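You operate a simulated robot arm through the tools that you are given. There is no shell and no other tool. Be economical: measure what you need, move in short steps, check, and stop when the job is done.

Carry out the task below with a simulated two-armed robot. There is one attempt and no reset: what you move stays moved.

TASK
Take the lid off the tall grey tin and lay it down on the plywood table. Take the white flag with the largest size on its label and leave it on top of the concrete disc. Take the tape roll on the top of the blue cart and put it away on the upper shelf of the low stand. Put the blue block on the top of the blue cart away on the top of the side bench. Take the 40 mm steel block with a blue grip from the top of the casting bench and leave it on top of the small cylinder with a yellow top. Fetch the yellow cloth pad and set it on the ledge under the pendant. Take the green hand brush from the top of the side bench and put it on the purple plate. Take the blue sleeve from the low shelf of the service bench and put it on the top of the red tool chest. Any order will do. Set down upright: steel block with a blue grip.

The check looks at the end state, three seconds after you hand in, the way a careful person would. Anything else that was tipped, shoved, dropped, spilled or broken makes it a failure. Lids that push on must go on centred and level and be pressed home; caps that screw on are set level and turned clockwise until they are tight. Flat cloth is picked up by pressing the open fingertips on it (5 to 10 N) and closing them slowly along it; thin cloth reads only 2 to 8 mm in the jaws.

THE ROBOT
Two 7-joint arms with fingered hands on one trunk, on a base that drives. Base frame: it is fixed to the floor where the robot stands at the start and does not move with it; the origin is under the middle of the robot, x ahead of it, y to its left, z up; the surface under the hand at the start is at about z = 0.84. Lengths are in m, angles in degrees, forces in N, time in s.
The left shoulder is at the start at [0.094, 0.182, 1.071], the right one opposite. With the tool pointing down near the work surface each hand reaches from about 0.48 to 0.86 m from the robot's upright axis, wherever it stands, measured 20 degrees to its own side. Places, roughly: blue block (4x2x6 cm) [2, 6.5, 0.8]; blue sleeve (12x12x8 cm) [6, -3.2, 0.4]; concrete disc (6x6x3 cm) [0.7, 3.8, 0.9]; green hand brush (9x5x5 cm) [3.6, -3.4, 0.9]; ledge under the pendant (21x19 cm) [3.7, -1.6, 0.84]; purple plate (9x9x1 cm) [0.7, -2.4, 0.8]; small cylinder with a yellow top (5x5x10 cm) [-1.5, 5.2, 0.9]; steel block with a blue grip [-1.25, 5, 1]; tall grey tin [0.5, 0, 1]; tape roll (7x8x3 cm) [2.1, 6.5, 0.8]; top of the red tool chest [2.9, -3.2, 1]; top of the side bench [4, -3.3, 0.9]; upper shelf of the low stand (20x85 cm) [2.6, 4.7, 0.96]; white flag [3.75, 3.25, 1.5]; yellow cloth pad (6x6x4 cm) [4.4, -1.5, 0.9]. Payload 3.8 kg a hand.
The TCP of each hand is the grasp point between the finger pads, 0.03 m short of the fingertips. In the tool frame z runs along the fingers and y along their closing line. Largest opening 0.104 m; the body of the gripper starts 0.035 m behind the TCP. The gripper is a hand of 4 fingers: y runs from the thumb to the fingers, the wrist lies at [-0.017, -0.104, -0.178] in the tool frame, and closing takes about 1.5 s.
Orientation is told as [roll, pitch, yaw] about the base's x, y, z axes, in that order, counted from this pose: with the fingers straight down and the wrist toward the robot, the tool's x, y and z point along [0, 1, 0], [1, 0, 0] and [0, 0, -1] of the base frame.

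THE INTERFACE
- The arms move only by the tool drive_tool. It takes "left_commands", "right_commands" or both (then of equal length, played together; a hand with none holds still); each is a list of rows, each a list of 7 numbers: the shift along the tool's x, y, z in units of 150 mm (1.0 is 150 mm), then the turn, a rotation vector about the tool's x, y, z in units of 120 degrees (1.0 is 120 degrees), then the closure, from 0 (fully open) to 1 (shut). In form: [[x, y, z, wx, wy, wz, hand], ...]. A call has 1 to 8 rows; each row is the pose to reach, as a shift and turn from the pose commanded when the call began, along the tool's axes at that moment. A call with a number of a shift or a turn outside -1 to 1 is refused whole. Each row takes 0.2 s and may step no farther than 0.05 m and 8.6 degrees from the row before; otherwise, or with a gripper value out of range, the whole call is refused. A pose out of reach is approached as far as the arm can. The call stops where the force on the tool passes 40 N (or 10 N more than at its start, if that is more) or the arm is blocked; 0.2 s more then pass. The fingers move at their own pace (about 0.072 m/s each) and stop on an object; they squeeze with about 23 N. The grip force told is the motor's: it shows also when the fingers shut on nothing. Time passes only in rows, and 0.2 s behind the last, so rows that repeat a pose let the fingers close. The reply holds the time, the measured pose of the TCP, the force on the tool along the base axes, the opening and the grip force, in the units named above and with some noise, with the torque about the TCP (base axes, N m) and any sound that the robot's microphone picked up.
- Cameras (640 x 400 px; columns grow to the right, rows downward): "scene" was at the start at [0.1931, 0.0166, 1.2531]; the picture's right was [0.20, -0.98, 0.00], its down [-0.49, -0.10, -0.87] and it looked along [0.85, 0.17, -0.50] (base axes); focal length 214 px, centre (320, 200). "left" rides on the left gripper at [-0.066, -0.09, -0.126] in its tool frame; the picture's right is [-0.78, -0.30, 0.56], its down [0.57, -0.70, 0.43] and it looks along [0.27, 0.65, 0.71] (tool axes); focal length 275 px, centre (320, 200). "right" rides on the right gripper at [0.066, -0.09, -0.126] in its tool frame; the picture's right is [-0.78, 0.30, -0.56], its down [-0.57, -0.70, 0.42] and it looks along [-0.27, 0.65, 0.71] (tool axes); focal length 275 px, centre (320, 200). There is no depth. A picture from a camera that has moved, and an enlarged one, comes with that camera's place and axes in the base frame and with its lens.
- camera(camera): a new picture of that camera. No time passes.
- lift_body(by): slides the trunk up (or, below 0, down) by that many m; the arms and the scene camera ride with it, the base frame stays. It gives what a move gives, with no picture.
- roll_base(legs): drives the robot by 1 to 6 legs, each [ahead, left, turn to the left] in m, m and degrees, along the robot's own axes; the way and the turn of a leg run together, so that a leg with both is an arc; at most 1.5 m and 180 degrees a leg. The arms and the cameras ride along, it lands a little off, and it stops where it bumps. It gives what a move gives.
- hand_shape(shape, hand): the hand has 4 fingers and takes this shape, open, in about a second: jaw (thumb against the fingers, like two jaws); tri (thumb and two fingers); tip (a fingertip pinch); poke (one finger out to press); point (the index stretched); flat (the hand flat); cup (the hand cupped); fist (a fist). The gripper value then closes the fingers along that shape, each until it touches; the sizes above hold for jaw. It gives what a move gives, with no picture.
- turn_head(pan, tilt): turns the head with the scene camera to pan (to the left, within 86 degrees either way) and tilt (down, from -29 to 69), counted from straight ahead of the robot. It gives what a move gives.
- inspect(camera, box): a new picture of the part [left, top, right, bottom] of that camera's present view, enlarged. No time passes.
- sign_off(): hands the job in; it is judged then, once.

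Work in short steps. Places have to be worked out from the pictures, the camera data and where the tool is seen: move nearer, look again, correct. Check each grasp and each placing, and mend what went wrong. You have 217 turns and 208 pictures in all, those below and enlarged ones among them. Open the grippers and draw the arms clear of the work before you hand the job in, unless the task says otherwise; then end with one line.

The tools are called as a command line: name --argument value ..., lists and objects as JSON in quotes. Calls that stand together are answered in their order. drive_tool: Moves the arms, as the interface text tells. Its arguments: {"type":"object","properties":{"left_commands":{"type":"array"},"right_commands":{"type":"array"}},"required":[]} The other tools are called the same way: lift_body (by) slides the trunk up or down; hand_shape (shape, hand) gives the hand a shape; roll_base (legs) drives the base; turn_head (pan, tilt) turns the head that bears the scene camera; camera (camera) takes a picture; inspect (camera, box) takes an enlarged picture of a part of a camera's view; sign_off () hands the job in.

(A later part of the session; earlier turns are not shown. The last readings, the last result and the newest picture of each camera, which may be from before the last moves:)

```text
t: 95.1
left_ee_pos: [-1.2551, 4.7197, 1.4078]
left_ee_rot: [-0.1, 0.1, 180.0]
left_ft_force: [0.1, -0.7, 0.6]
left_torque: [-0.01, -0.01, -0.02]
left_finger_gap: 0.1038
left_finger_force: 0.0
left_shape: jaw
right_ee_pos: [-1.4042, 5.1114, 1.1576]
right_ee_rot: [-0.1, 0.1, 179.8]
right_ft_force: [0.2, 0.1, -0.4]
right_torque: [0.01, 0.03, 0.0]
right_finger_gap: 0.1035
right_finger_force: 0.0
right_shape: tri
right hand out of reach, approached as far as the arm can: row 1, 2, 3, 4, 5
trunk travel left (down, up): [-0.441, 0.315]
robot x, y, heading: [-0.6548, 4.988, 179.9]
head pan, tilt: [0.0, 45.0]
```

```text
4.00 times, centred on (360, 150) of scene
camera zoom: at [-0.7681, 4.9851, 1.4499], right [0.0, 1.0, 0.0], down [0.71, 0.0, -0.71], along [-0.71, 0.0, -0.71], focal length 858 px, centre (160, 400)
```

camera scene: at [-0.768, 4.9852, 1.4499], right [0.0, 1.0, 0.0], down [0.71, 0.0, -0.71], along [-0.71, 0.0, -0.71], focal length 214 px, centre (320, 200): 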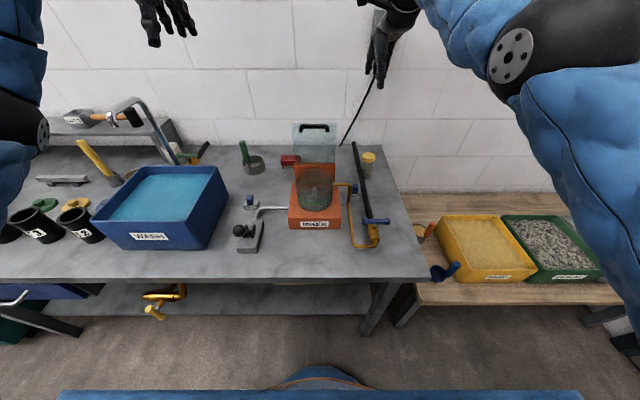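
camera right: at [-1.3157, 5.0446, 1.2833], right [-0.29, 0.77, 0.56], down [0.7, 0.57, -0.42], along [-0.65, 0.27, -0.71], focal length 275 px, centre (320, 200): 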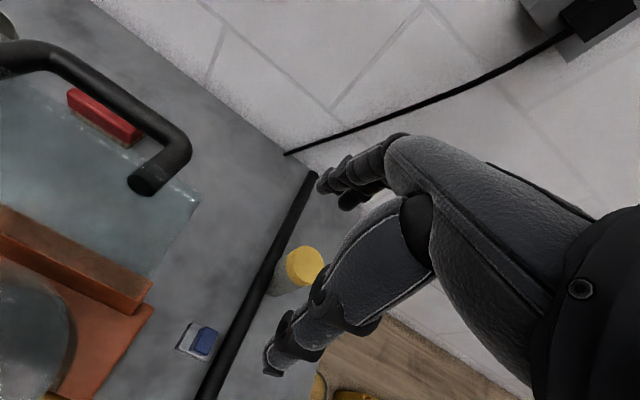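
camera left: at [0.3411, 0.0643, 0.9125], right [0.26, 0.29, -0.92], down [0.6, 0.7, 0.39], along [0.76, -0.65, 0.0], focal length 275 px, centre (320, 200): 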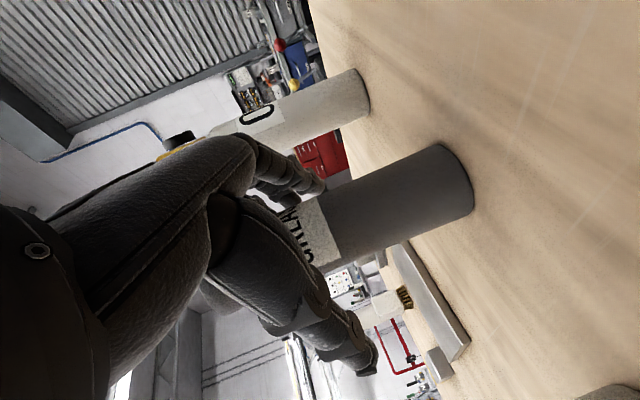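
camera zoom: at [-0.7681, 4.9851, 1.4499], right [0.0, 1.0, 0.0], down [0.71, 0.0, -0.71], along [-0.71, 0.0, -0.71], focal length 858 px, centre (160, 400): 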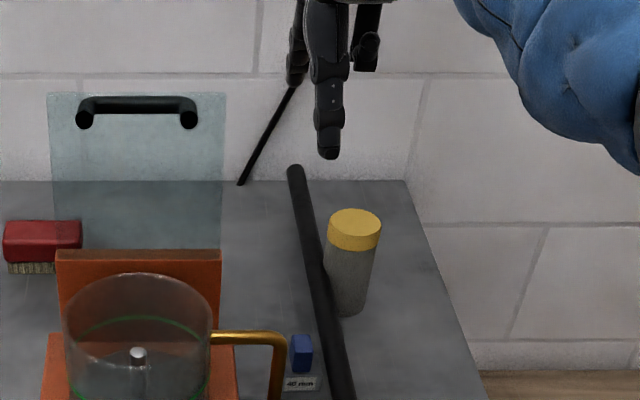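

The rod sits at y≈5.148, z≈0.93 beside the grip. I plan a tri grasp rolled 12° so the folded finger clears the rod. First I lower the trunk, since the arm was near its limit.

lift_body --by -0.1

drive_tool --right_commands '[[0, -0.1, -0.1, 0, -0.05, 0, 0], [0, -0.15, -0.1, 0, -0.1, 0, 0], [0, -0.15, -0.1, 0, -0.1, 0, 0]]'

camera --camera "right"

camera --camera "scene"

```text
t: 96.4
left_ee_pos: [-1.2534, 4.7194, 1.3099]
left_ee_rot: [-0.1, 0.0, 179.9]
left_ft_force: [0.4, -0.4, 0.2]
left_torque: [0.0, 0.02, -0.01]
left_finger_gap: 0.1035
left_finger_force: 0.1
left_shape: jaw
right_ee_pos: [-1.4163, 5.1123, 1.0216]
right_ee_rot: [-0.2, 3.2, 179.9]
right_ft_force: [-0.2, 0.6, -0.7]
right_torque: [-0.02, 0.01, 0.0]
right_finger_gap: 0.1039
right_finger_force: 0.0
right_shape: tri
trunk travel left (down, up): [-0.341, 0.415]
robot x, y, heading: [-0.6548, 4.9879, 180.0]
head pan, tilt: [0.0, 45.0]
```

```text
t: 97.2
left_ee_pos: [-1.2546, 4.7184, 1.3073]
left_ee_rot: [0.1, 0.2, 180.0]
left_ft_force: [-0.2, 0.5, -0.4]
left_torque: [0.0, -0.06, 0.03]
left_finger_gap: 0.1036
left_finger_force: 0.1
left_shape: jaw
right_ee_pos: [-1.4067, 5.1102, 1.0381]
right_ee_rot: [-12.4, 3.3, 179.8]
right_ft_force: [0.5, 0.0, -0.1]
right_torque: [-0.01, 0.0, -0.01]
right_finger_gap: 0.1037
right_finger_force: 0.1
right_shape: tri
right hand out of reach, approached as far as the arm can: row 1, 2, 3
trunk travel left (down, up): [-0.341, 0.415]
robot x, y, heading: [-0.6554, 4.9858, 179.9]
head pan, tilt: [0.0, 45.0]
```

```text
150 pictures are left
camera right: at [-1.3247, 5.0179, 1.1512], right [-0.33, 0.64, 0.69], down [0.72, 0.65, -0.25], along [-0.61, 0.41, -0.68], focal length 275 px, centre (320, 200)
```

right: 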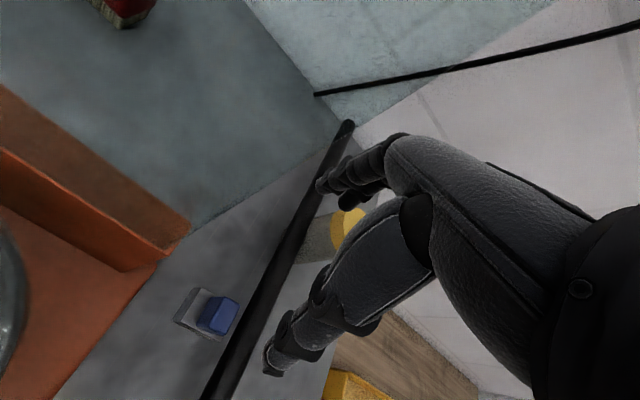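

```text
149 pictures are left
camera scene: at [-0.7946, 4.9853, 1.3489], right [0.0, 1.0, 0.0], down [0.71, 0.0, -0.71], along [-0.71, 0.0, -0.71], focal length 214 px, centre (320, 200)
```

scene: 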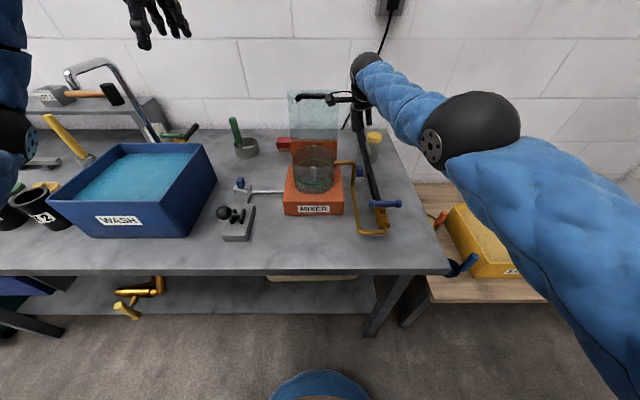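

The wrist camera hangs close to the mixer lid, so less roll and some pitch is better, with the robot 0.1 m closer. First I raise and retract the right hand.

drive_tool --right_commands '[[0, 0, -0.25, 0, 0.03, 0, 0], [0, -0.1, -0.5, 0, 0.06, 0, 0], [0, -0.35, -0.6, 0, 0.06, 0, 0], [0, -0.6, -0.6, 0, 0.06, 0, 0], [0, -0.8, -0.6, 0, 0.06, 0, 0]]'

roll_base --legs '[[0.1, 0, 0]]'

camera --camera "scene"

```text
t: 98.4
left_ee_pos: [-1.2542, 4.7188, 1.3079]
left_ee_rot: [0.0, 0.0, 179.8]
left_ft_force: [0.9, -0.3, 0.0]
left_torque: [-0.02, -0.01, 0.0]
left_finger_gap: 0.1039
left_finger_force: 0.1
left_shape: jaw
right_ee_pos: [-1.2922, 5.0883, 1.1328]
right_ee_rot: [-5.0, 3.4, 179.8]
right_ft_force: [0.1, -0.4, -0.2]
right_torque: [-0.01, 0.03, 0.0]
right_finger_gap: 0.1042
right_finger_force: 0.1
right_shape: tri
trunk travel left (down, up): [-0.341, 0.415]
robot x, y, heading: [-0.6542, 4.9872, 180.1]
head pan, tilt: [0.0, 45.0]
```

```text
t: 99.5
left_ee_pos: [-1.3567, 4.7197, 1.3079]
left_ee_rot: [0.1, 0.1, 180.0]
left_ft_force: [-0.1, -0.1, -0.3]
left_torque: [0.02, 0.01, -0.02]
left_finger_gap: 0.104
left_finger_force: 0.1
left_shape: jaw
right_ee_pos: [-1.3932, 5.0887, 1.1317]
right_ee_rot: [-5.0, 3.4, 179.9]
right_ft_force: [0.1, 0.1, 0.5]
right_torque: [0.02, -0.05, 0.0]
right_finger_gap: 0.1037
right_finger_force: 0.1
right_shape: tri
trunk travel left (down, up): [-0.341, 0.415]
robot x, y, heading: [-0.7523, 4.9841, 180.2]
head pan, tilt: [0.0, 45.0]
```

```text
148 pictures are left
camera scene: at [-0.8965, 4.9853, 1.3487], right [0.0, 1.0, 0.0], down [0.71, 0.0, -0.71], along [-0.71, 0.0, -0.71], focal length 214 px, centre (320, 200)
```

scene: 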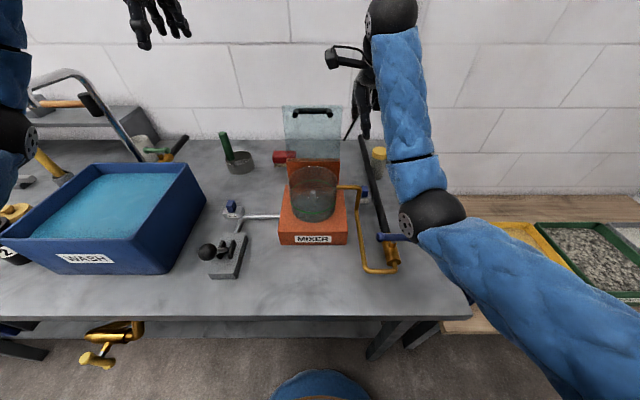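

The elbow hangs low near the rod handle. Raising the trunk will keep the arm straighter and the elbow higher, so I lift 0.2 m and then lower the hand.

lift_body --by 0.2

drive_tool --right_commands '[[-0.1, -0.05, 0.25, 0.05, 0, 0, 0], [-0.17, -0.05, 0.5, 0.1, 0, 0, 0], [-0.17, -0.05, 0.75, 0.12, 0, 0, 0], [-0.17, -0.05, 1, 0.12, 0, 0, 0], [-0.17, -0.05, 1, 0.12, 0, 0, 0]]'

camera --camera "right"

camera --camera "scene"

```text
t: 101.7
left_ee_pos: [-1.3556, 4.7186, 1.5077]
left_ee_rot: [0.0, 0.1, -180.0]
left_ft_force: [-0.6, -0.2, 0.0]
left_torque: [-0.04, 0.01, -0.01]
left_finger_gap: 0.1036
left_finger_force: 0.0
left_shape: jaw
right_ee_pos: [-1.3941, 5.0871, 1.3304]
right_ee_rot: [-5.1, 3.3, 179.7]
right_ft_force: [-0.5, 0.1, 0.0]
right_torque: [0.0, -0.01, 0.03]
right_finger_gap: 0.1038
right_finger_force: 0.0
right_shape: tri
trunk travel left (down, up): [-0.541, 0.215]
robot x, y, heading: [-0.7559, 4.9881, 179.7]
head pan, tilt: [0.0, 45.0]
```

```text
t: 102.9
left_ee_pos: [-1.3543, 4.7172, 1.5097]
left_ee_rot: [-0.1, 0.1, 180.0]
left_ft_force: [-0.6, -0.1, 0.0]
left_torque: [0.0, -0.02, -0.02]
left_finger_gap: 0.1037
left_finger_force: 0.0
left_shape: jaw
right_ee_pos: [-1.3759, 5.1274, 1.1864]
right_ee_rot: [-5.3, 17.5, 178.6]
right_ft_force: [0.3, 0.2, -0.1]
right_torque: [0.0, 0.0, 0.05]
right_finger_gap: 0.1037
right_finger_force: 0.0
right_shape: tri
trunk travel left (down, up): [-0.541, 0.215]
robot x, y, heading: [-0.7544, 4.985, 179.9]
head pan, tilt: [0.0, 45.0]
```

```text
147 pictures are left
camera right: at [-1.3287, 5.0481, 1.3266], right [-0.45, 0.73, 0.51], down [0.8, 0.59, -0.14], along [-0.4, 0.34, -0.85], focal length 275 px, centre (320, 200)
```

right: 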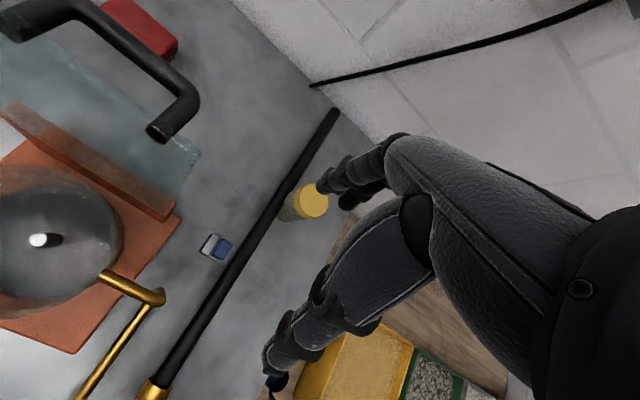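

```text
146 pictures are left
camera scene: at [-0.8539, 4.9848, 1.5504], right [0.0, 1.0, 0.0], down [0.71, 0.0, -0.71], along [-0.71, 0.0, -0.71], focal length 214 px, centre (320, 200)
```

scene: 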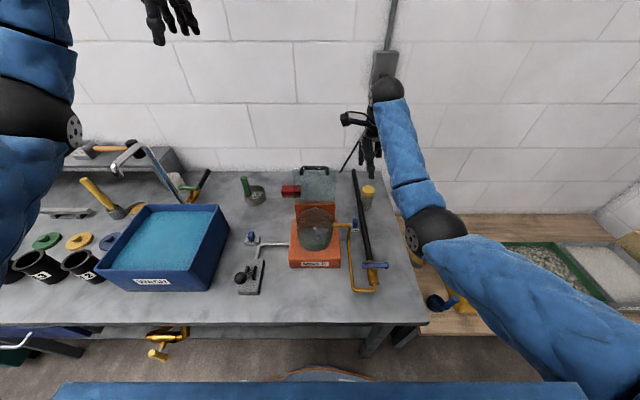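

The elbow is now high, and the view shows the grip at (-1.369, 5.121) with the rod just right of it. The cylinder top is at about (-1.487, 5.186, 0.955). I descend part way, half closed.

drive_tool --right_commands '[[0.05, 0.07, 0.25, 0, 0, 0, 0.2], [0.11, 0.15, 0.5, 0, 0, 0, 0.45], [0.16, 0.22, 0.755, 0, 0, 0, 0.45], [0.16, 0.22, 0.755, 0, 0, 0, 0.45]]'

camera --camera "right"

inspect --camera "scene" --box '[290, 130, 450, 270]'

```text
t: 103.9
left_ee_pos: [-1.3554, 4.7186, 1.5073]
left_ee_rot: [0.0, 0.1, 180.0]
left_ft_force: [-0.2, -0.7, 0.2]
left_torque: [0.0, 0.01, 0.0]
left_finger_gap: 0.1039
left_finger_force: 0.1
left_shape: jaw
right_ee_pos: [-1.3731, 5.1144, 1.0673]
right_ee_rot: [-5.3, 17.5, 178.5]
right_ft_force: [0.0, -0.6, 0.3]
right_torque: [0.03, -0.01, -0.01]
right_finger_gap: 0.0574
right_finger_force: 0.1
right_shape: tri
trunk travel left (down, up): [-0.541, 0.215]
robot x, y, heading: [-0.755, 4.9833, 180.0]
head pan, tilt: [0.0, 45.0]
```

```text
145 pictures are left
camera right: at [-1.3266, 5.0348, 1.2076], right [-0.45, 0.73, 0.51], down [0.8, 0.59, -0.14], along [-0.4, 0.34, -0.85], focal length 275 px, centre (320, 200)
```

right: 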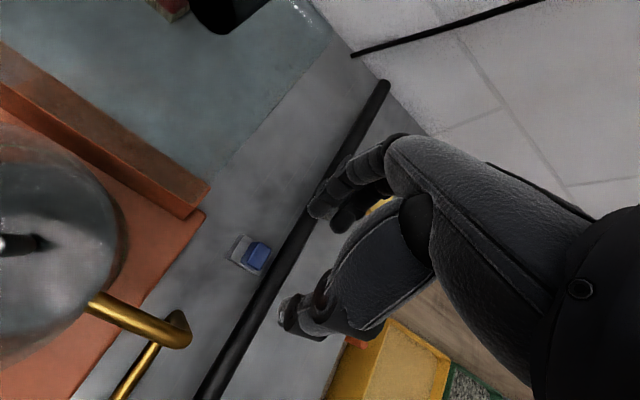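

```text
2.86 times, centred on (370, 200) of scene
camera zoom: at [-0.8539, 4.9852, 1.5504], right [0.0, 1.0, 0.0], down [0.71, 0.0, -0.71], along [-0.71, 0.0, -0.71], focal length 613 px, centre (177, 200)
```

zoom: 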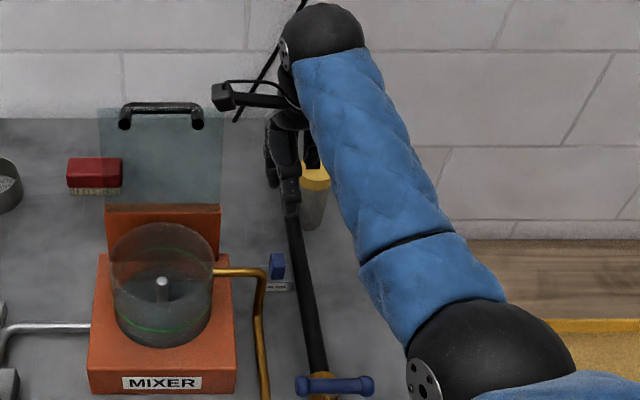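

The alignment is good and the wrist camera will clear the pot (rim z≈0.98) and the pipe. I go down in small steps to z≈0.917.

drive_tool --right_commands '[[0.02, 0.08, 0.27, 0, 0, 0, 0.45], [0.04, 0.15, 0.52, 0, 0, 0, 0.45], [0.06, 0.22, 0.75, 0, 0, 0, 0.45], [0.077, 0.28, 0.957, 0, 0, 0, 0.45], [0.077, 0.28, 0.957, 0, 0, 0, 0.45]]'

camera --camera "right"

inspect --camera "scene" --box '[290, 150, 410, 270]'

```text
t: 105.1
left_ee_pos: [-1.3538, 4.719, 1.5095]
left_ee_rot: [0.0, 0.0, 179.9]
left_ft_force: [0.4, 0.6, 0.8]
left_torque: [0.02, 0.0, 0.03]
left_finger_gap: 0.1038
left_finger_force: 0.1
left_shape: jaw
right_ee_pos: [-1.3738, 5.1159, 0.9203]
right_ee_rot: [-5.2, 16.9, 178.5]
right_ft_force: [-3.2, 0.7, 17.4]
right_torque: [-0.19, 0.54, -0.08]
right_finger_gap: 0.0562
right_finger_force: 0.1
right_shape: tri
trunk travel left (down, up): [-0.541, 0.215]
robot x, y, heading: [-0.7555, 4.9865, 179.7]
head pan, tilt: [0.0, 45.0]
```

```text
143 pictures are left
camera right: at [-1.325, 5.0372, 1.0605], right [-0.45, 0.73, 0.51], down [0.79, 0.59, -0.15], along [-0.41, 0.34, -0.85], focal length 275 px, centre (320, 200)
```

right: 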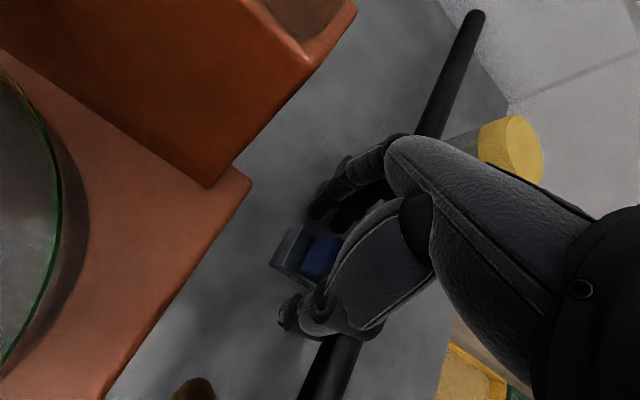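

```text
3.33 times, centred on (350, 210) of scene
camera zoom: at [-0.8522, 4.9851, 1.5507], right [0.0, 1.0, 0.0], down [0.71, 0.0, -0.71], along [-0.71, 0.0, -0.71], focal length 715 px, centre (220, 167)
```

zoom: 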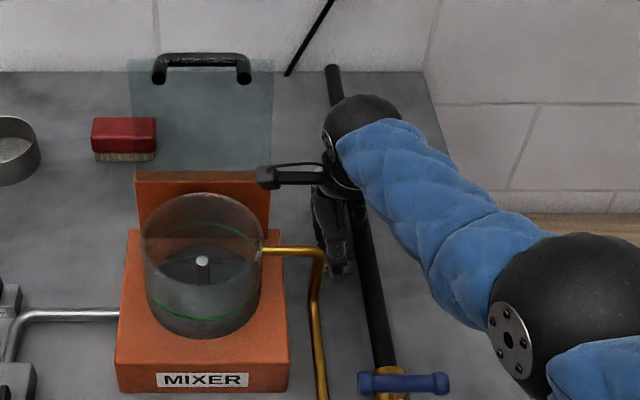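

17 N of contact: the folded finger rests on the rod. I ease up, shift 5 mm away from the rod, and settle again.

drive_tool --right_commands '[[0, -0.01, -0.03, 0, 0, 0, 0.45], [0.035, -0.01, -0.03, 0, 0, 0, 0.45], [0.035, 0.005, 0.01, 0, 0, 0, 0.45], [0.035, 0.005, 0.01, 0, 0, 0, 0.45]]'

inspect --camera "right" --box '[240, 150, 440, 400]'

```text
t: 106.1
left_ee_pos: [-1.3531, 4.7187, 1.5089]
left_ee_rot: [0.0, 0.0, 180.1]
left_ft_force: [0.2, -0.6, -0.6]
left_torque: [-0.03, 0.02, -0.02]
left_finger_gap: 0.1038
left_finger_force: 0.1
left_shape: jaw
right_ee_pos: [-1.3717, 5.1106, 0.9189]
right_ee_rot: [-5.3, 17.0, 178.6]
right_ft_force: [-5.1, 5.5, 24.4]
right_torque: [-0.04, 0.79, -0.19]
right_finger_gap: 0.0553
right_finger_force: 0.0
right_shape: tri
trunk travel left (down, up): [-0.541, 0.215]
robot x, y, heading: [-0.7541, 4.9841, 179.7]
head pan, tilt: [0.0, 45.0]
```

```text
1.60 times, centred on (340, 275) of right
camera zoom: at [-1.3235, 5.0326, 1.0595], right [-0.45, 0.73, 0.51], down [0.79, 0.59, -0.15], along [-0.41, 0.34, -0.85], focal length 440 px, centre (288, 80)
```

zoom: 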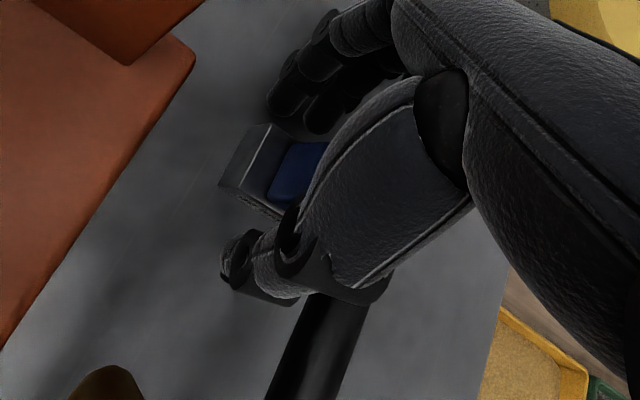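

Blocked around z=0.919, likely the thumb base on the rod. I ease up 3 mm and close gently here; the grip is between the fingertips.

drive_tool --right_commands '[[-0.01, -0.01, -0.03, 0, 0, 0, 0.45], [-0.01, -0.01, -0.03, 0, 0, 0, 0.6], [-0.01, -0.01, -0.03, 0, 0, 0, 0.75], [-0.01, -0.01, -0.03, 0, 0, 0, 0.9], [-0.01, -0.01, -0.03, 0, 0, 0, 1], [-0.01, -0.01, -0.03, 0, 0, 0, 1], [-0.01, -0.01, -0.03, 0, 0, 0, 1], [-0.01, -0.01, -0.03, 0, 0, 0, 1]]'

inspect --camera "right" --box '[240, 150, 440, 400]'

```text
t: 107.9
left_ee_pos: [-1.3551, 4.7174, 1.5083]
left_ee_rot: [0.0, 0.1, 180.0]
left_ft_force: [-0.1, 0.7, 0.8]
left_torque: [-0.01, -0.03, 0.03]
left_finger_gap: 0.1039
left_finger_force: 0.1
left_shape: jaw
right_ee_pos: [-1.3699, 5.1115, 0.9201]
right_ee_rot: [-5.4, 17.6, 178.6]
right_ft_force: [0.1, -0.2, -0.3]
right_torque: [0.02, -0.01, 0.01]
right_finger_gap: 0.0277
right_finger_force: 22.9
right_shape: tri
trunk travel left (down, up): [-0.541, 0.215]
robot x, y, heading: [-0.7543, 4.9843, 179.9]
head pan, tilt: [0.0, 45.0]
```

```text
1.60 times, centred on (340, 275) of right
camera zoom: at [-1.3238, 5.0328, 1.0592], right [-0.45, 0.73, 0.51], down [0.8, 0.59, -0.14], along [-0.4, 0.34, -0.85], focal length 440 px, centre (288, 80)
```

zoom: 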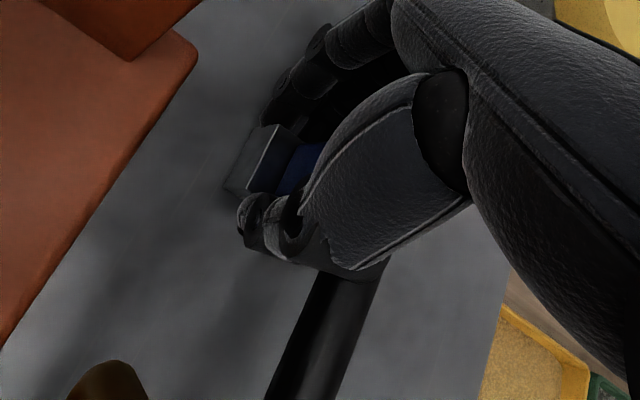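

The fingers hold something at 28 mm. I lift straight up 3 cm slowly and check.

drive_tool --right_commands '[[-0.005, -0.02, -0.05, 0, 0, 0, 1], [-0.01, -0.04, -0.12, 0, 0, 0, 1], [-0.015, -0.06, -0.2, 0, 0, 0, 1], [-0.03, -0.12, -0.4, 0, 0, 0, 1], [-0.045, -0.18, -0.6, 0, 0, 0, 1], [-0.045, -0.18, -0.6, 0, 0, 0, 1]]'

camera --camera "right"

inspect --camera "scene" --box '[290, 150, 410, 270]'

```text
t: 109.3
left_ee_pos: [-1.3553, 4.7176, 1.5076]
left_ee_rot: [0.0, 0.1, 180.0]
left_ft_force: [-0.3, 0.3, -0.2]
left_torque: [0.0, -0.02, -0.01]
left_finger_gap: 0.1038
left_finger_force: 0.0
left_shape: jaw
right_ee_pos: [-1.3737, 5.1094, 1.0143]
right_ee_rot: [-5.3, 17.5, 178.5]
right_ft_force: [0.0, -0.8, -2.5]
right_torque: [-0.02, -0.02, -0.02]
right_finger_gap: 0.0277
right_finger_force: 23.0
right_shape: tri
trunk travel left (down, up): [-0.541, 0.215]
robot x, y, heading: [-0.7568, 4.9872, 179.8]
head pan, tilt: [0.0, 45.0]
```

```text
139 pictures are left
camera right: at [-1.327, 5.0313, 1.1546], right [-0.45, 0.73, 0.51], down [0.8, 0.59, -0.14], along [-0.4, 0.34, -0.85], focal length 275 px, centre (320, 200)
```

right: 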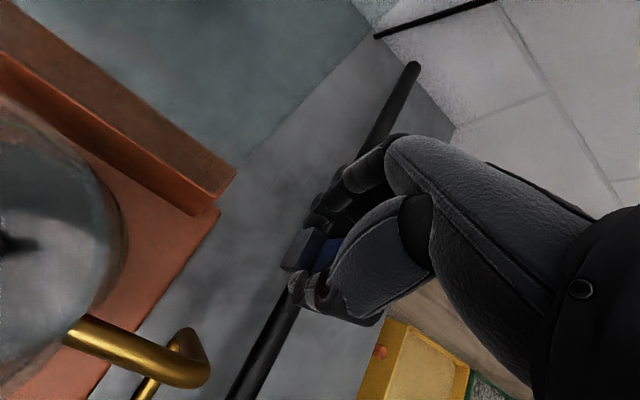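

```text
3.33 times, centred on (350, 210) of scene
camera zoom: at [-0.8545, 4.9854, 1.5503], right [0.0, 1.0, 0.0], down [0.71, 0.0, -0.71], along [-0.71, 0.0, -0.71], focal length 715 px, centre (220, 167)
```

zoom: 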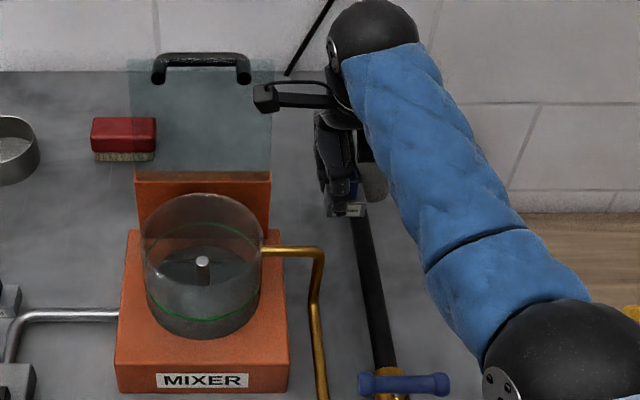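

The 40 mm block is lifted. The cylinder top is at about (-1.487, 5.178, z≈0.97). I go up first, then over it.

drive_tool --right_commands '[[-0.03, -0.06, -0.25, 0, 0, 0, 1], [-0.05, -0.12, -0.5, 0, 0, 0, 1], [-0.15, 0.1, -0.55, 0, 0, 0, 1], [-0.3, 0.3, -0.56, 0, 0, 0, 1], [-0.46, 0.55, -0.57, 0, 0, 0, 1], [-0.46, 0.59, -0.57, 0, 0, 0, 1]]'

camera --camera "right"

inspect --camera "scene" --box '[290, 120, 450, 240]'

```text
t: 110.7
left_ee_pos: [-1.3555, 4.7192, 1.508]
left_ee_rot: [-0.1, 0.1, 180.0]
left_ft_force: [0.2, -0.8, 0.0]
left_torque: [0.04, -0.02, -0.02]
left_finger_gap: 0.1038
left_finger_force: 0.1
left_shape: jaw
right_ee_pos: [-1.4363, 5.1737, 1.0825]
right_ee_rot: [-5.4, 17.7, 178.5]
right_ft_force: [0.4, -0.2, -3.4]
right_torque: [-0.03, 0.01, 0.0]
right_finger_gap: 0.0281
right_finger_force: 23.3
right_shape: tri
right hand out of reach, approached as far as the arm can: row 4, 5, 6
trunk travel left (down, up): [-0.541, 0.215]
robot x, y, heading: [-0.7545, 4.9824, 180.3]
head pan, tilt: [0.0, 45.0]
```

```text
137 pictures are left
camera right: at [-1.389, 5.0942, 1.2222], right [-0.45, 0.73, 0.51], down [0.8, 0.59, -0.14], along [-0.4, 0.34, -0.85], focal length 275 px, centre (320, 200)
```

right: 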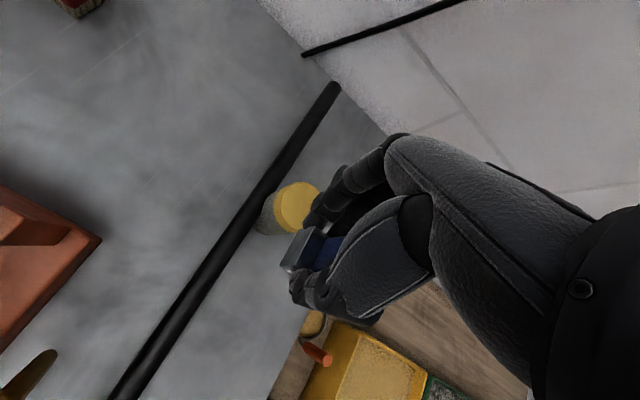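

```text
3.33 times, centred on (370, 180) of scene
camera zoom: at [-0.8544, 4.9842, 1.5503], right [0.0, 1.0, 0.0], down [0.71, 0.0, -0.71], along [-0.71, 0.0, -0.71], focal length 715 px, centre (153, 267)
```

zoom: 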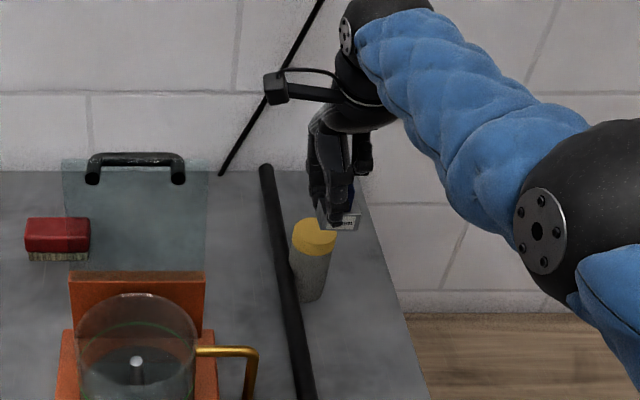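

The arm is about 5 cm short, so I move the base 5 cm forward, with the block well above the cylinder.

roll_base --legs '[[0.05, 0, 0]]'

camera --camera "right"

inspect --camera "scene" --box '[320, 120, 440, 210]'

```text
t: 111.6
left_ee_pos: [-1.4058, 4.7189, 1.5081]
left_ee_rot: [0.0, 0.1, -180.0]
left_ft_force: [-0.9, 0.0, -0.6]
left_torque: [0.02, -0.01, -0.01]
left_finger_gap: 0.104
left_finger_force: 0.0
left_shape: jaw
right_ee_pos: [-1.4855, 5.1738, 1.0827]
right_ee_rot: [-5.3, 17.7, 178.5]
right_ft_force: [-0.9, 0.7, -2.0]
right_torque: [-0.07, 0.03, 0.0]
right_finger_gap: 0.0277
right_finger_force: 22.7
right_shape: tri
trunk travel left (down, up): [-0.541, 0.215]
robot x, y, heading: [-0.8008, 4.9856, 180.0]
head pan, tilt: [0.0, 45.0]
```

```text
135 pictures are left
camera right: at [-1.4392, 5.0948, 1.2219], right [-0.45, 0.73, 0.51], down [0.8, 0.59, -0.14], along [-0.4, 0.34, -0.85], focal length 275 px, centre (320, 200)
```

right: 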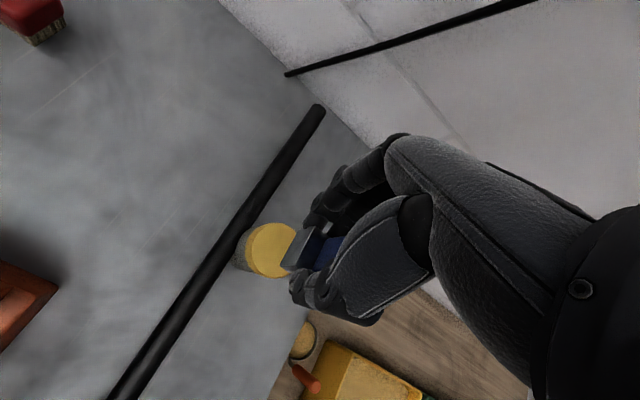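

```text
4.44 times, centred on (380, 165) of scene
camera zoom: at [-0.9048, 4.9856, 1.5503], right [0.0, 1.0, 0.0], down [0.71, 0.0, -0.71], along [-0.71, 0.0, -0.71], focal length 953 px, centre (53, 356)
```

zoom: 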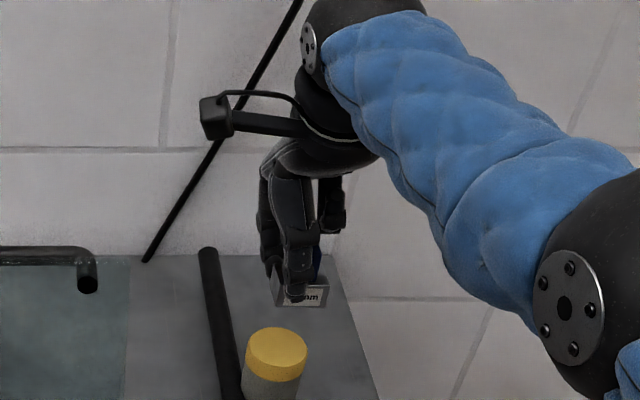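

The block is about 1 cm right of the cylinder axis. I shift -10 mm in y and descend 3 cm.

drive_tool --right_commands '[[0.066, 0, 0.006, 0, 0, 0, 1], [0.075, 0.03, 0.1, 0, 0, 0, 1], [0.084, 0.06, 0.184, 0, 0, 0, 1], [0.084, 0.06, 0.184, 0, 0, 0, 1]]'

camera --camera "right"

inspect --camera "scene" --box '[340, 150, 420, 210]'

```text
t: 112.6
left_ee_pos: [-1.4042, 4.7187, 1.5084]
left_ee_rot: [0.0, 0.1, -180.0]
left_ft_force: [-0.2, 0.5, 0.1]
left_torque: [-0.04, 0.0, -0.02]
left_finger_gap: 0.1039
left_finger_force: 0.1
left_shape: jaw
right_ee_pos: [-1.4799, 5.1654, 1.0595]
right_ee_rot: [-5.3, 17.7, 178.4]
right_ft_force: [0.6, 0.0, -3.1]
right_torque: [-0.03, 0.0, 0.03]
right_finger_gap: 0.0278
right_finger_force: 22.7
right_shape: tri
right hand out of reach, approached as far as the arm can: row 2, 3, 4
trunk travel left (down, up): [-0.541, 0.215]
robot x, y, heading: [-0.8039, 4.9904, 179.9]
head pan, tilt: [0.0, 45.0]
```

```text
133 pictures are left
camera right: at [-1.4327, 5.0866, 1.1998], right [-0.45, 0.73, 0.51], down [0.8, 0.59, -0.14], along [-0.4, 0.34, -0.85], focal length 275 px, centre (320, 200)
```

right: 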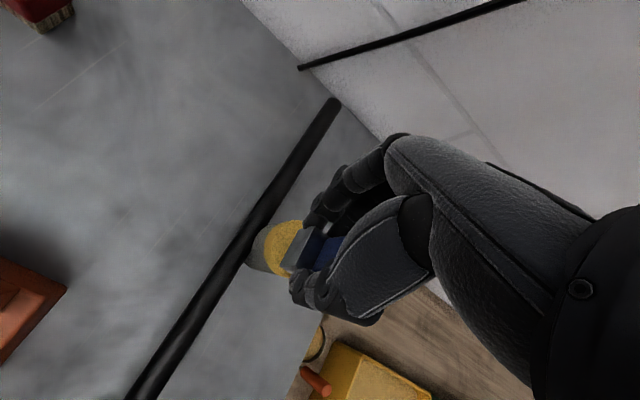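

```text
6.67 times, centred on (380, 180) of scene
camera zoom: at [-0.9037, 4.9853, 1.5503], right [0.0, 1.0, 0.0], down [0.71, 0.0, -0.71], along [-0.71, 0.0, -0.71], focal length 1430 px, centre (-80, 333)
```

zoom: 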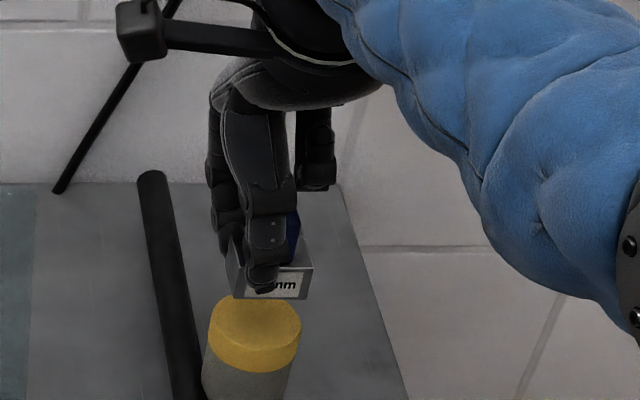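

The block is aligned over the cylinder with about a 3 cm gap. The arm is at its limit, so I lower by trunk.

lift_body --by -0.018

inspect --camera "scene" --box '[340, 150, 420, 210]'

inspect --camera "right" --box '[200, 150, 400, 320]'

```text
t: 113.3
left_ee_pos: [-1.4041, 4.7188, 1.4904]
left_ee_rot: [0.0, 0.1, 180.1]
left_ft_force: [-0.2, 0.0, -0.6]
left_torque: [-0.01, 0.01, 0.01]
left_finger_gap: 0.1036
left_finger_force: 0.1
left_shape: jaw
right_ee_pos: [-1.4798, 5.1661, 1.0419]
right_ee_rot: [-5.3, 17.6, 178.5]
right_ft_force: [0.3, -0.2, -2.0]
right_torque: [0.0, 0.01, 0.0]
right_finger_gap: 0.0278
right_finger_force: 23.3
right_shape: tri
trunk travel left (down, up): [-0.523, 0.233]
robot x, y, heading: [-0.8068, 4.9868, 180.0]
head pan, tilt: [0.0, 45.0]
```

```text
6.67 times, centred on (380, 180) of scene
camera zoom: at [-0.9056, 4.9852, 1.5322], right [0.0, 1.0, 0.0], down [0.71, 0.0, -0.71], along [-0.71, 0.0, -0.71], focal length 1430 px, centre (-80, 333)
```

zoom: 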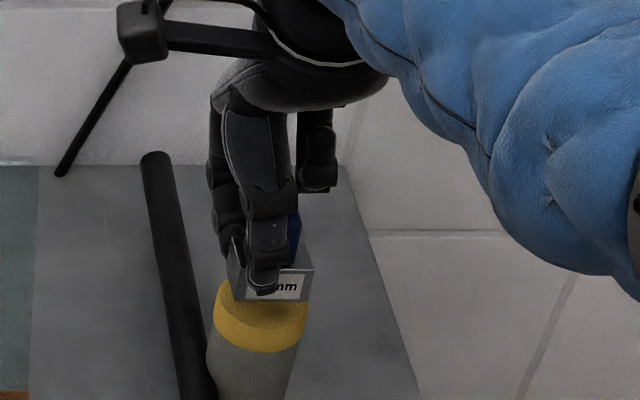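

```text
2.35 times, centred on (300, 235) of right
camera zoom: at [-1.4328, 5.0866, 1.1822], right [-0.45, 0.73, 0.51], down [0.8, 0.59, -0.14], along [-0.4, 0.34, -0.85], focal length 648 px, centre (367, 118)
```

zoom: 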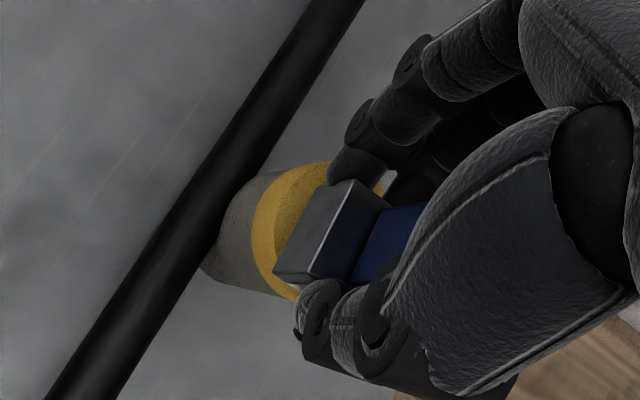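

Nearly there and well centred. I lower in further small steps, watching the force.

lift_body --by -0.01

inspect --camera "scene" --box '[340, 150, 420, 210]'

```text
t: 113.9
left_ee_pos: [-1.4043, 4.7188, 1.4809]
left_ee_rot: [-0.1, 0.0, -180.0]
left_ft_force: [0.1, -0.3, -0.4]
left_torque: [0.01, 0.08, -0.01]
left_finger_gap: 0.1038
left_finger_force: 0.1
left_shape: jaw
right_ee_pos: [-1.4802, 5.1658, 1.0318]
right_ee_rot: [-5.3, 17.7, 178.5]
right_ft_force: [-0.3, 0.1, -1.8]
right_torque: [0.0, 0.02, -0.01]
right_finger_gap: 0.0278
right_finger_force: 23.4
right_shape: tri
trunk travel left (down, up): [-0.513, 0.243]
robot x, y, heading: [-0.804, 4.9854, 180.0]
head pan, tilt: [0.0, 45.0]
```

```text
6.67 times, centred on (380, 180) of scene
camera zoom: at [-0.9063, 4.9853, 1.5222], right [0.0, 1.0, 0.0], down [0.71, 0.0, -0.71], along [-0.71, 0.0, -0.71], focal length 1430 px, centre (-80, 333)
```

zoom: 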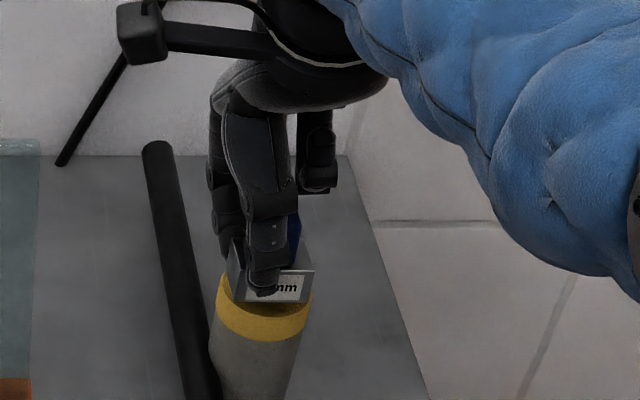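

lift_body --by -0.007

inspect --camera "scene" --box '[340, 150, 420, 210]'

inspect --camera "right" --box '[200, 150, 400, 320]'

```text
t: 114.4
left_ee_pos: [-1.4038, 4.7188, 1.4744]
left_ee_rot: [0.0, 0.0, 180.0]
left_ft_force: [-0.4, 0.1, 1.0]
left_torque: [0.0, 0.02, 0.01]
left_finger_gap: 0.1038
left_finger_force: 0.0
left_shape: jaw
right_ee_pos: [-1.4803, 5.1655, 1.025]
right_ee_rot: [-5.2, 17.8, 178.4]
right_ft_force: [-0.2, -0.9, -2.4]
right_torque: [-0.03, 0.01, 0.02]
right_finger_gap: 0.0279
right_finger_force: 23.0
right_shape: tri
trunk travel left (down, up): [-0.506, 0.25]
robot x, y, heading: [-0.7999, 4.9896, 179.9]
head pan, tilt: [0.0, 45.0]
```

```text
6.67 times, centred on (380, 180) of scene
camera zoom: at [-0.9073, 4.9854, 1.5152], right [0.0, 1.0, 0.0], down [0.71, 0.0, -0.71], along [-0.71, 0.0, -0.71], focal length 1430 px, centre (-80, 333)
```

zoom: 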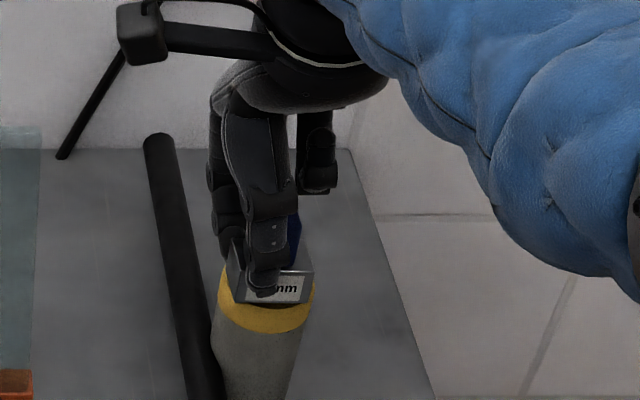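

```text
2.35 times, centred on (300, 235) of right
camera zoom: at [-1.4339, 5.0866, 1.165], right [-0.45, 0.73, 0.51], down [0.8, 0.59, -0.14], along [-0.4, 0.34, -0.85], focal length 648 px, centre (367, 118)
```

zoom: 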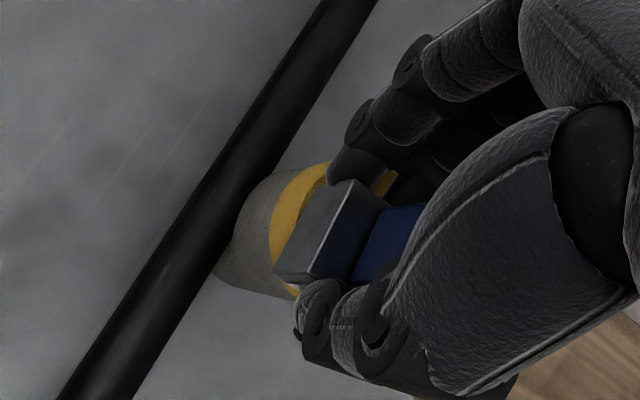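

lift_body --by -0.007

inspect --camera "scene" --box '[340, 150, 420, 210]'

```text
t: 115.0
left_ee_pos: [-1.403, 4.7199, 1.4675]
left_ee_rot: [0.0, 0.0, 180.0]
left_ft_force: [-0.7, -0.2, 0.2]
left_torque: [0.01, 0.01, 0.0]
left_finger_gap: 0.1038
left_finger_force: 0.0
left_shape: jaw
right_ee_pos: [-1.4812, 5.1656, 1.0188]
right_ee_rot: [-5.3, 17.7, 178.5]
right_ft_force: [0.3, -0.6, 1.8]
right_torque: [-0.01, 0.05, -0.01]
right_finger_gap: 0.028
right_finger_force: 22.9
right_shape: tri
trunk travel left (down, up): [-0.499, 0.257]
robot x, y, heading: [-0.8089, 4.9855, 179.8]
head pan, tilt: [0.0, 45.0]
```

```text
6.67 times, centred on (380, 180) of scene
camera zoom: at [-0.9076, 4.9853, 1.5082], right [0.0, 1.0, 0.0], down [0.71, 0.0, -0.71], along [-0.71, 0.0, -0.71], focal length 1430 px, centre (-80, 333)
```

zoom: 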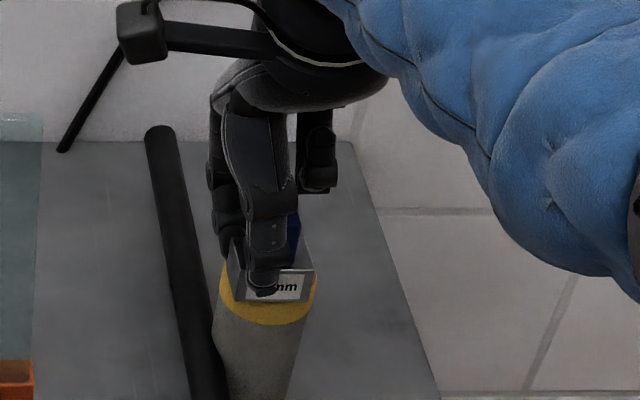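

Contact: the force rose to +1.8 N and the block sits centred. I open the fingers slowly.

drive_tool --right_commands '[[0, 0, 0, 0, 0, 0, 0.9], [0, 0, 0, 0, 0, 0, 0.8], [0, 0, 0, 0, 0, 0, 0.7], [0, 0, 0, 0, 0, 0, 0.6], [0, 0, 0, 0, 0, 0, 0.5], [0, 0, 0, 0, 0, 0, 0.4], [0, 0, 0, 0, 0, 0, 0.35], [0, 0, 0, 0, 0, 0, 0.35]]'

inspect --camera "scene" --box '[340, 150, 420, 210]'

inspect --camera "right" --box '[200, 150, 400, 320]'

```text
t: 116.8
left_ee_pos: [-1.402, 4.7181, 1.4674]
left_ee_rot: [-0.1, -0.1, -180.0]
left_ft_force: [0.3, -0.4, 0.0]
left_torque: [0.01, -0.01, 0.02]
left_finger_gap: 0.1037
left_finger_force: 0.1
left_shape: jaw
right_ee_pos: [-1.4807, 5.1646, 1.0213]
right_ee_rot: [-5.3, 17.5, 178.6]
right_ft_force: [3.5, -1.3, 17.3]
right_torque: [-0.21, 0.3, 0.08]
right_finger_gap: 0.0615
right_finger_force: 0.3
right_shape: tri
trunk travel left (down, up): [-0.499, 0.257]
robot x, y, heading: [-0.8018, 4.9868, 180.3]
head pan, tilt: [0.0, 45.0]
```

```text
6.67 times, centred on (380, 180) of scene
camera zoom: at [-0.9056, 4.9843, 1.5085], right [0.0, 1.0, 0.0], down [0.71, 0.0, -0.71], along [-0.71, 0.0, -0.71], focal length 1430 px, centre (-80, 333)
```

zoom: 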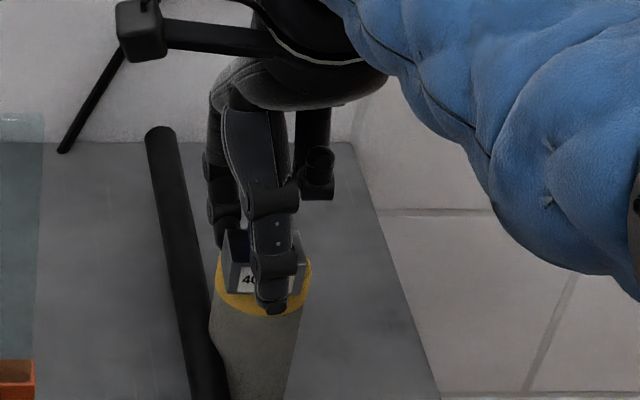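

```text
2.35 times, centred on (300, 235) of right
camera zoom: at [-1.4331, 5.0853, 1.1607], right [-0.45, 0.73, 0.51], down [0.8, 0.59, -0.14], along [-0.4, 0.34, -0.85], focal length 648 px, centre (367, 118)
```

zoom: 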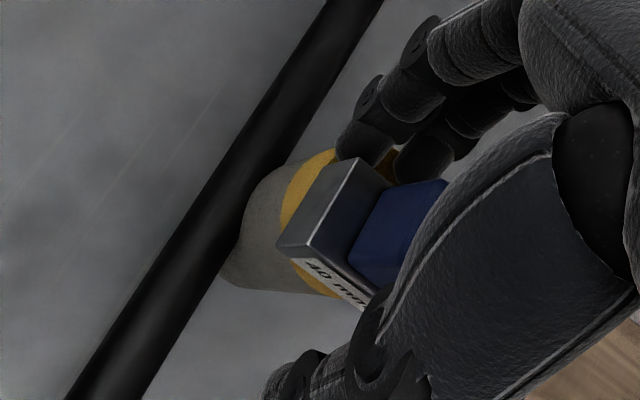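

The open fingers press down with 17 N, so I lift the trunk slightly straight up and look.

lift_body --by 0.008

inspect --camera "scene" --box '[340, 150, 420, 210]'

```text
t: 117.3
left_ee_pos: [-1.4048, 4.7193, 1.474]
left_ee_rot: [0.0, 0.1, -180.0]
left_ft_force: [-0.7, -0.5, -0.4]
left_torque: [0.0, -0.01, -0.04]
left_finger_gap: 0.1037
left_finger_force: 0.0
left_shape: jaw
right_ee_pos: [-1.48, 5.1665, 1.0226]
right_ee_rot: [-5.3, 18.1, 178.4]
right_ft_force: [-0.3, -0.8, -0.1]
right_torque: [-0.02, -0.01, 0.0]
right_finger_gap: 0.0672
right_finger_force: 0.1
right_shape: tri
trunk travel left (down, up): [-0.507, 0.249]
robot x, y, heading: [-0.8063, 4.9855, 179.9]
head pan, tilt: [0.0, 45.0]
```

```text
6.67 times, centred on (380, 180) of scene
camera zoom: at [-0.9076, 4.9854, 1.516], right [0.0, 1.0, 0.0], down [0.71, 0.0, -0.71], along [-0.71, 0.0, -0.71], focal length 1430 px, centre (-80, 333)
```

zoom: 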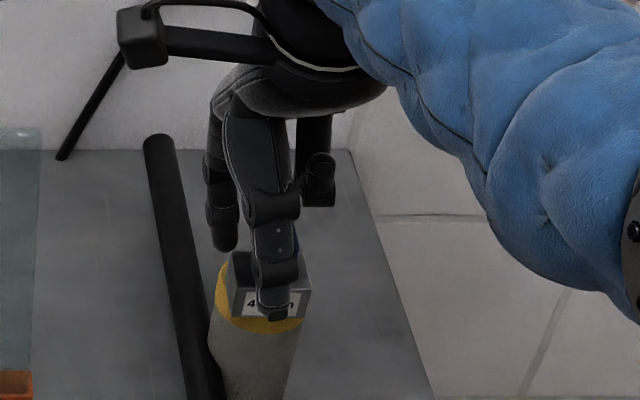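

Contact is relieved and the block stands on the cylinder. I lift clear.

lift_body --by 0.1

inspect --camera "scene" --box '[330, 160, 430, 240]'

camera --camera "right"

```text
t: 118.7
left_ee_pos: [-1.4043, 4.7178, 1.5743]
left_ee_rot: [-0.1, 0.1, -180.0]
left_ft_force: [-0.5, -0.4, -1.1]
left_torque: [0.01, 0.0, 0.0]
left_finger_gap: 0.1036
left_finger_force: 0.1
left_shape: jaw
right_ee_pos: [-1.4788, 5.1654, 1.1297]
right_ee_rot: [-5.3, 17.2, 178.5]
right_ft_force: [0.8, 0.2, 0.4]
right_torque: [0.0, 0.03, 0.0]
right_finger_gap: 0.0673
right_finger_force: 0.0
right_shape: tri
trunk travel left (down, up): [-0.607, 0.149]
robot x, y, heading: [-0.8041, 4.9869, 180.3]
head pan, tilt: [0.0, 45.0]
```

```text
5.00 times, centred on (380, 200) of scene
camera zoom: at [-0.8997, 4.9852, 1.6163], right [0.0, 1.0, 0.0], down [0.71, 0.0, -0.71], along [-0.71, 0.0, -0.71], focal length 1072 px, centre (20, 200)
```

zoom: 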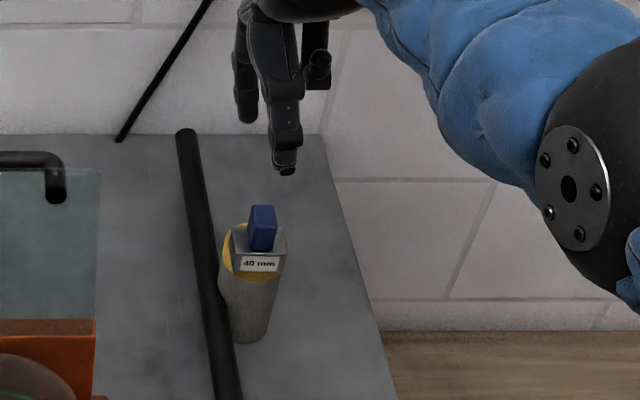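

```text
121 pictures are left
camera right: at [-1.4314, 5.0867, 1.2711], right [-0.45, 0.73, 0.51], down [0.8, 0.59, -0.15], along [-0.41, 0.34, -0.85], focal length 275 px, centre (320, 200)
```

right: 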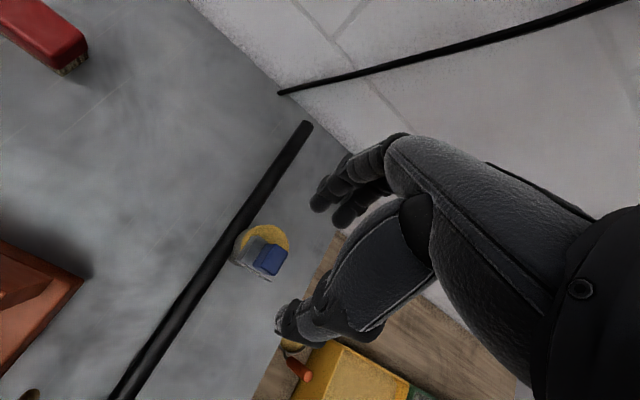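

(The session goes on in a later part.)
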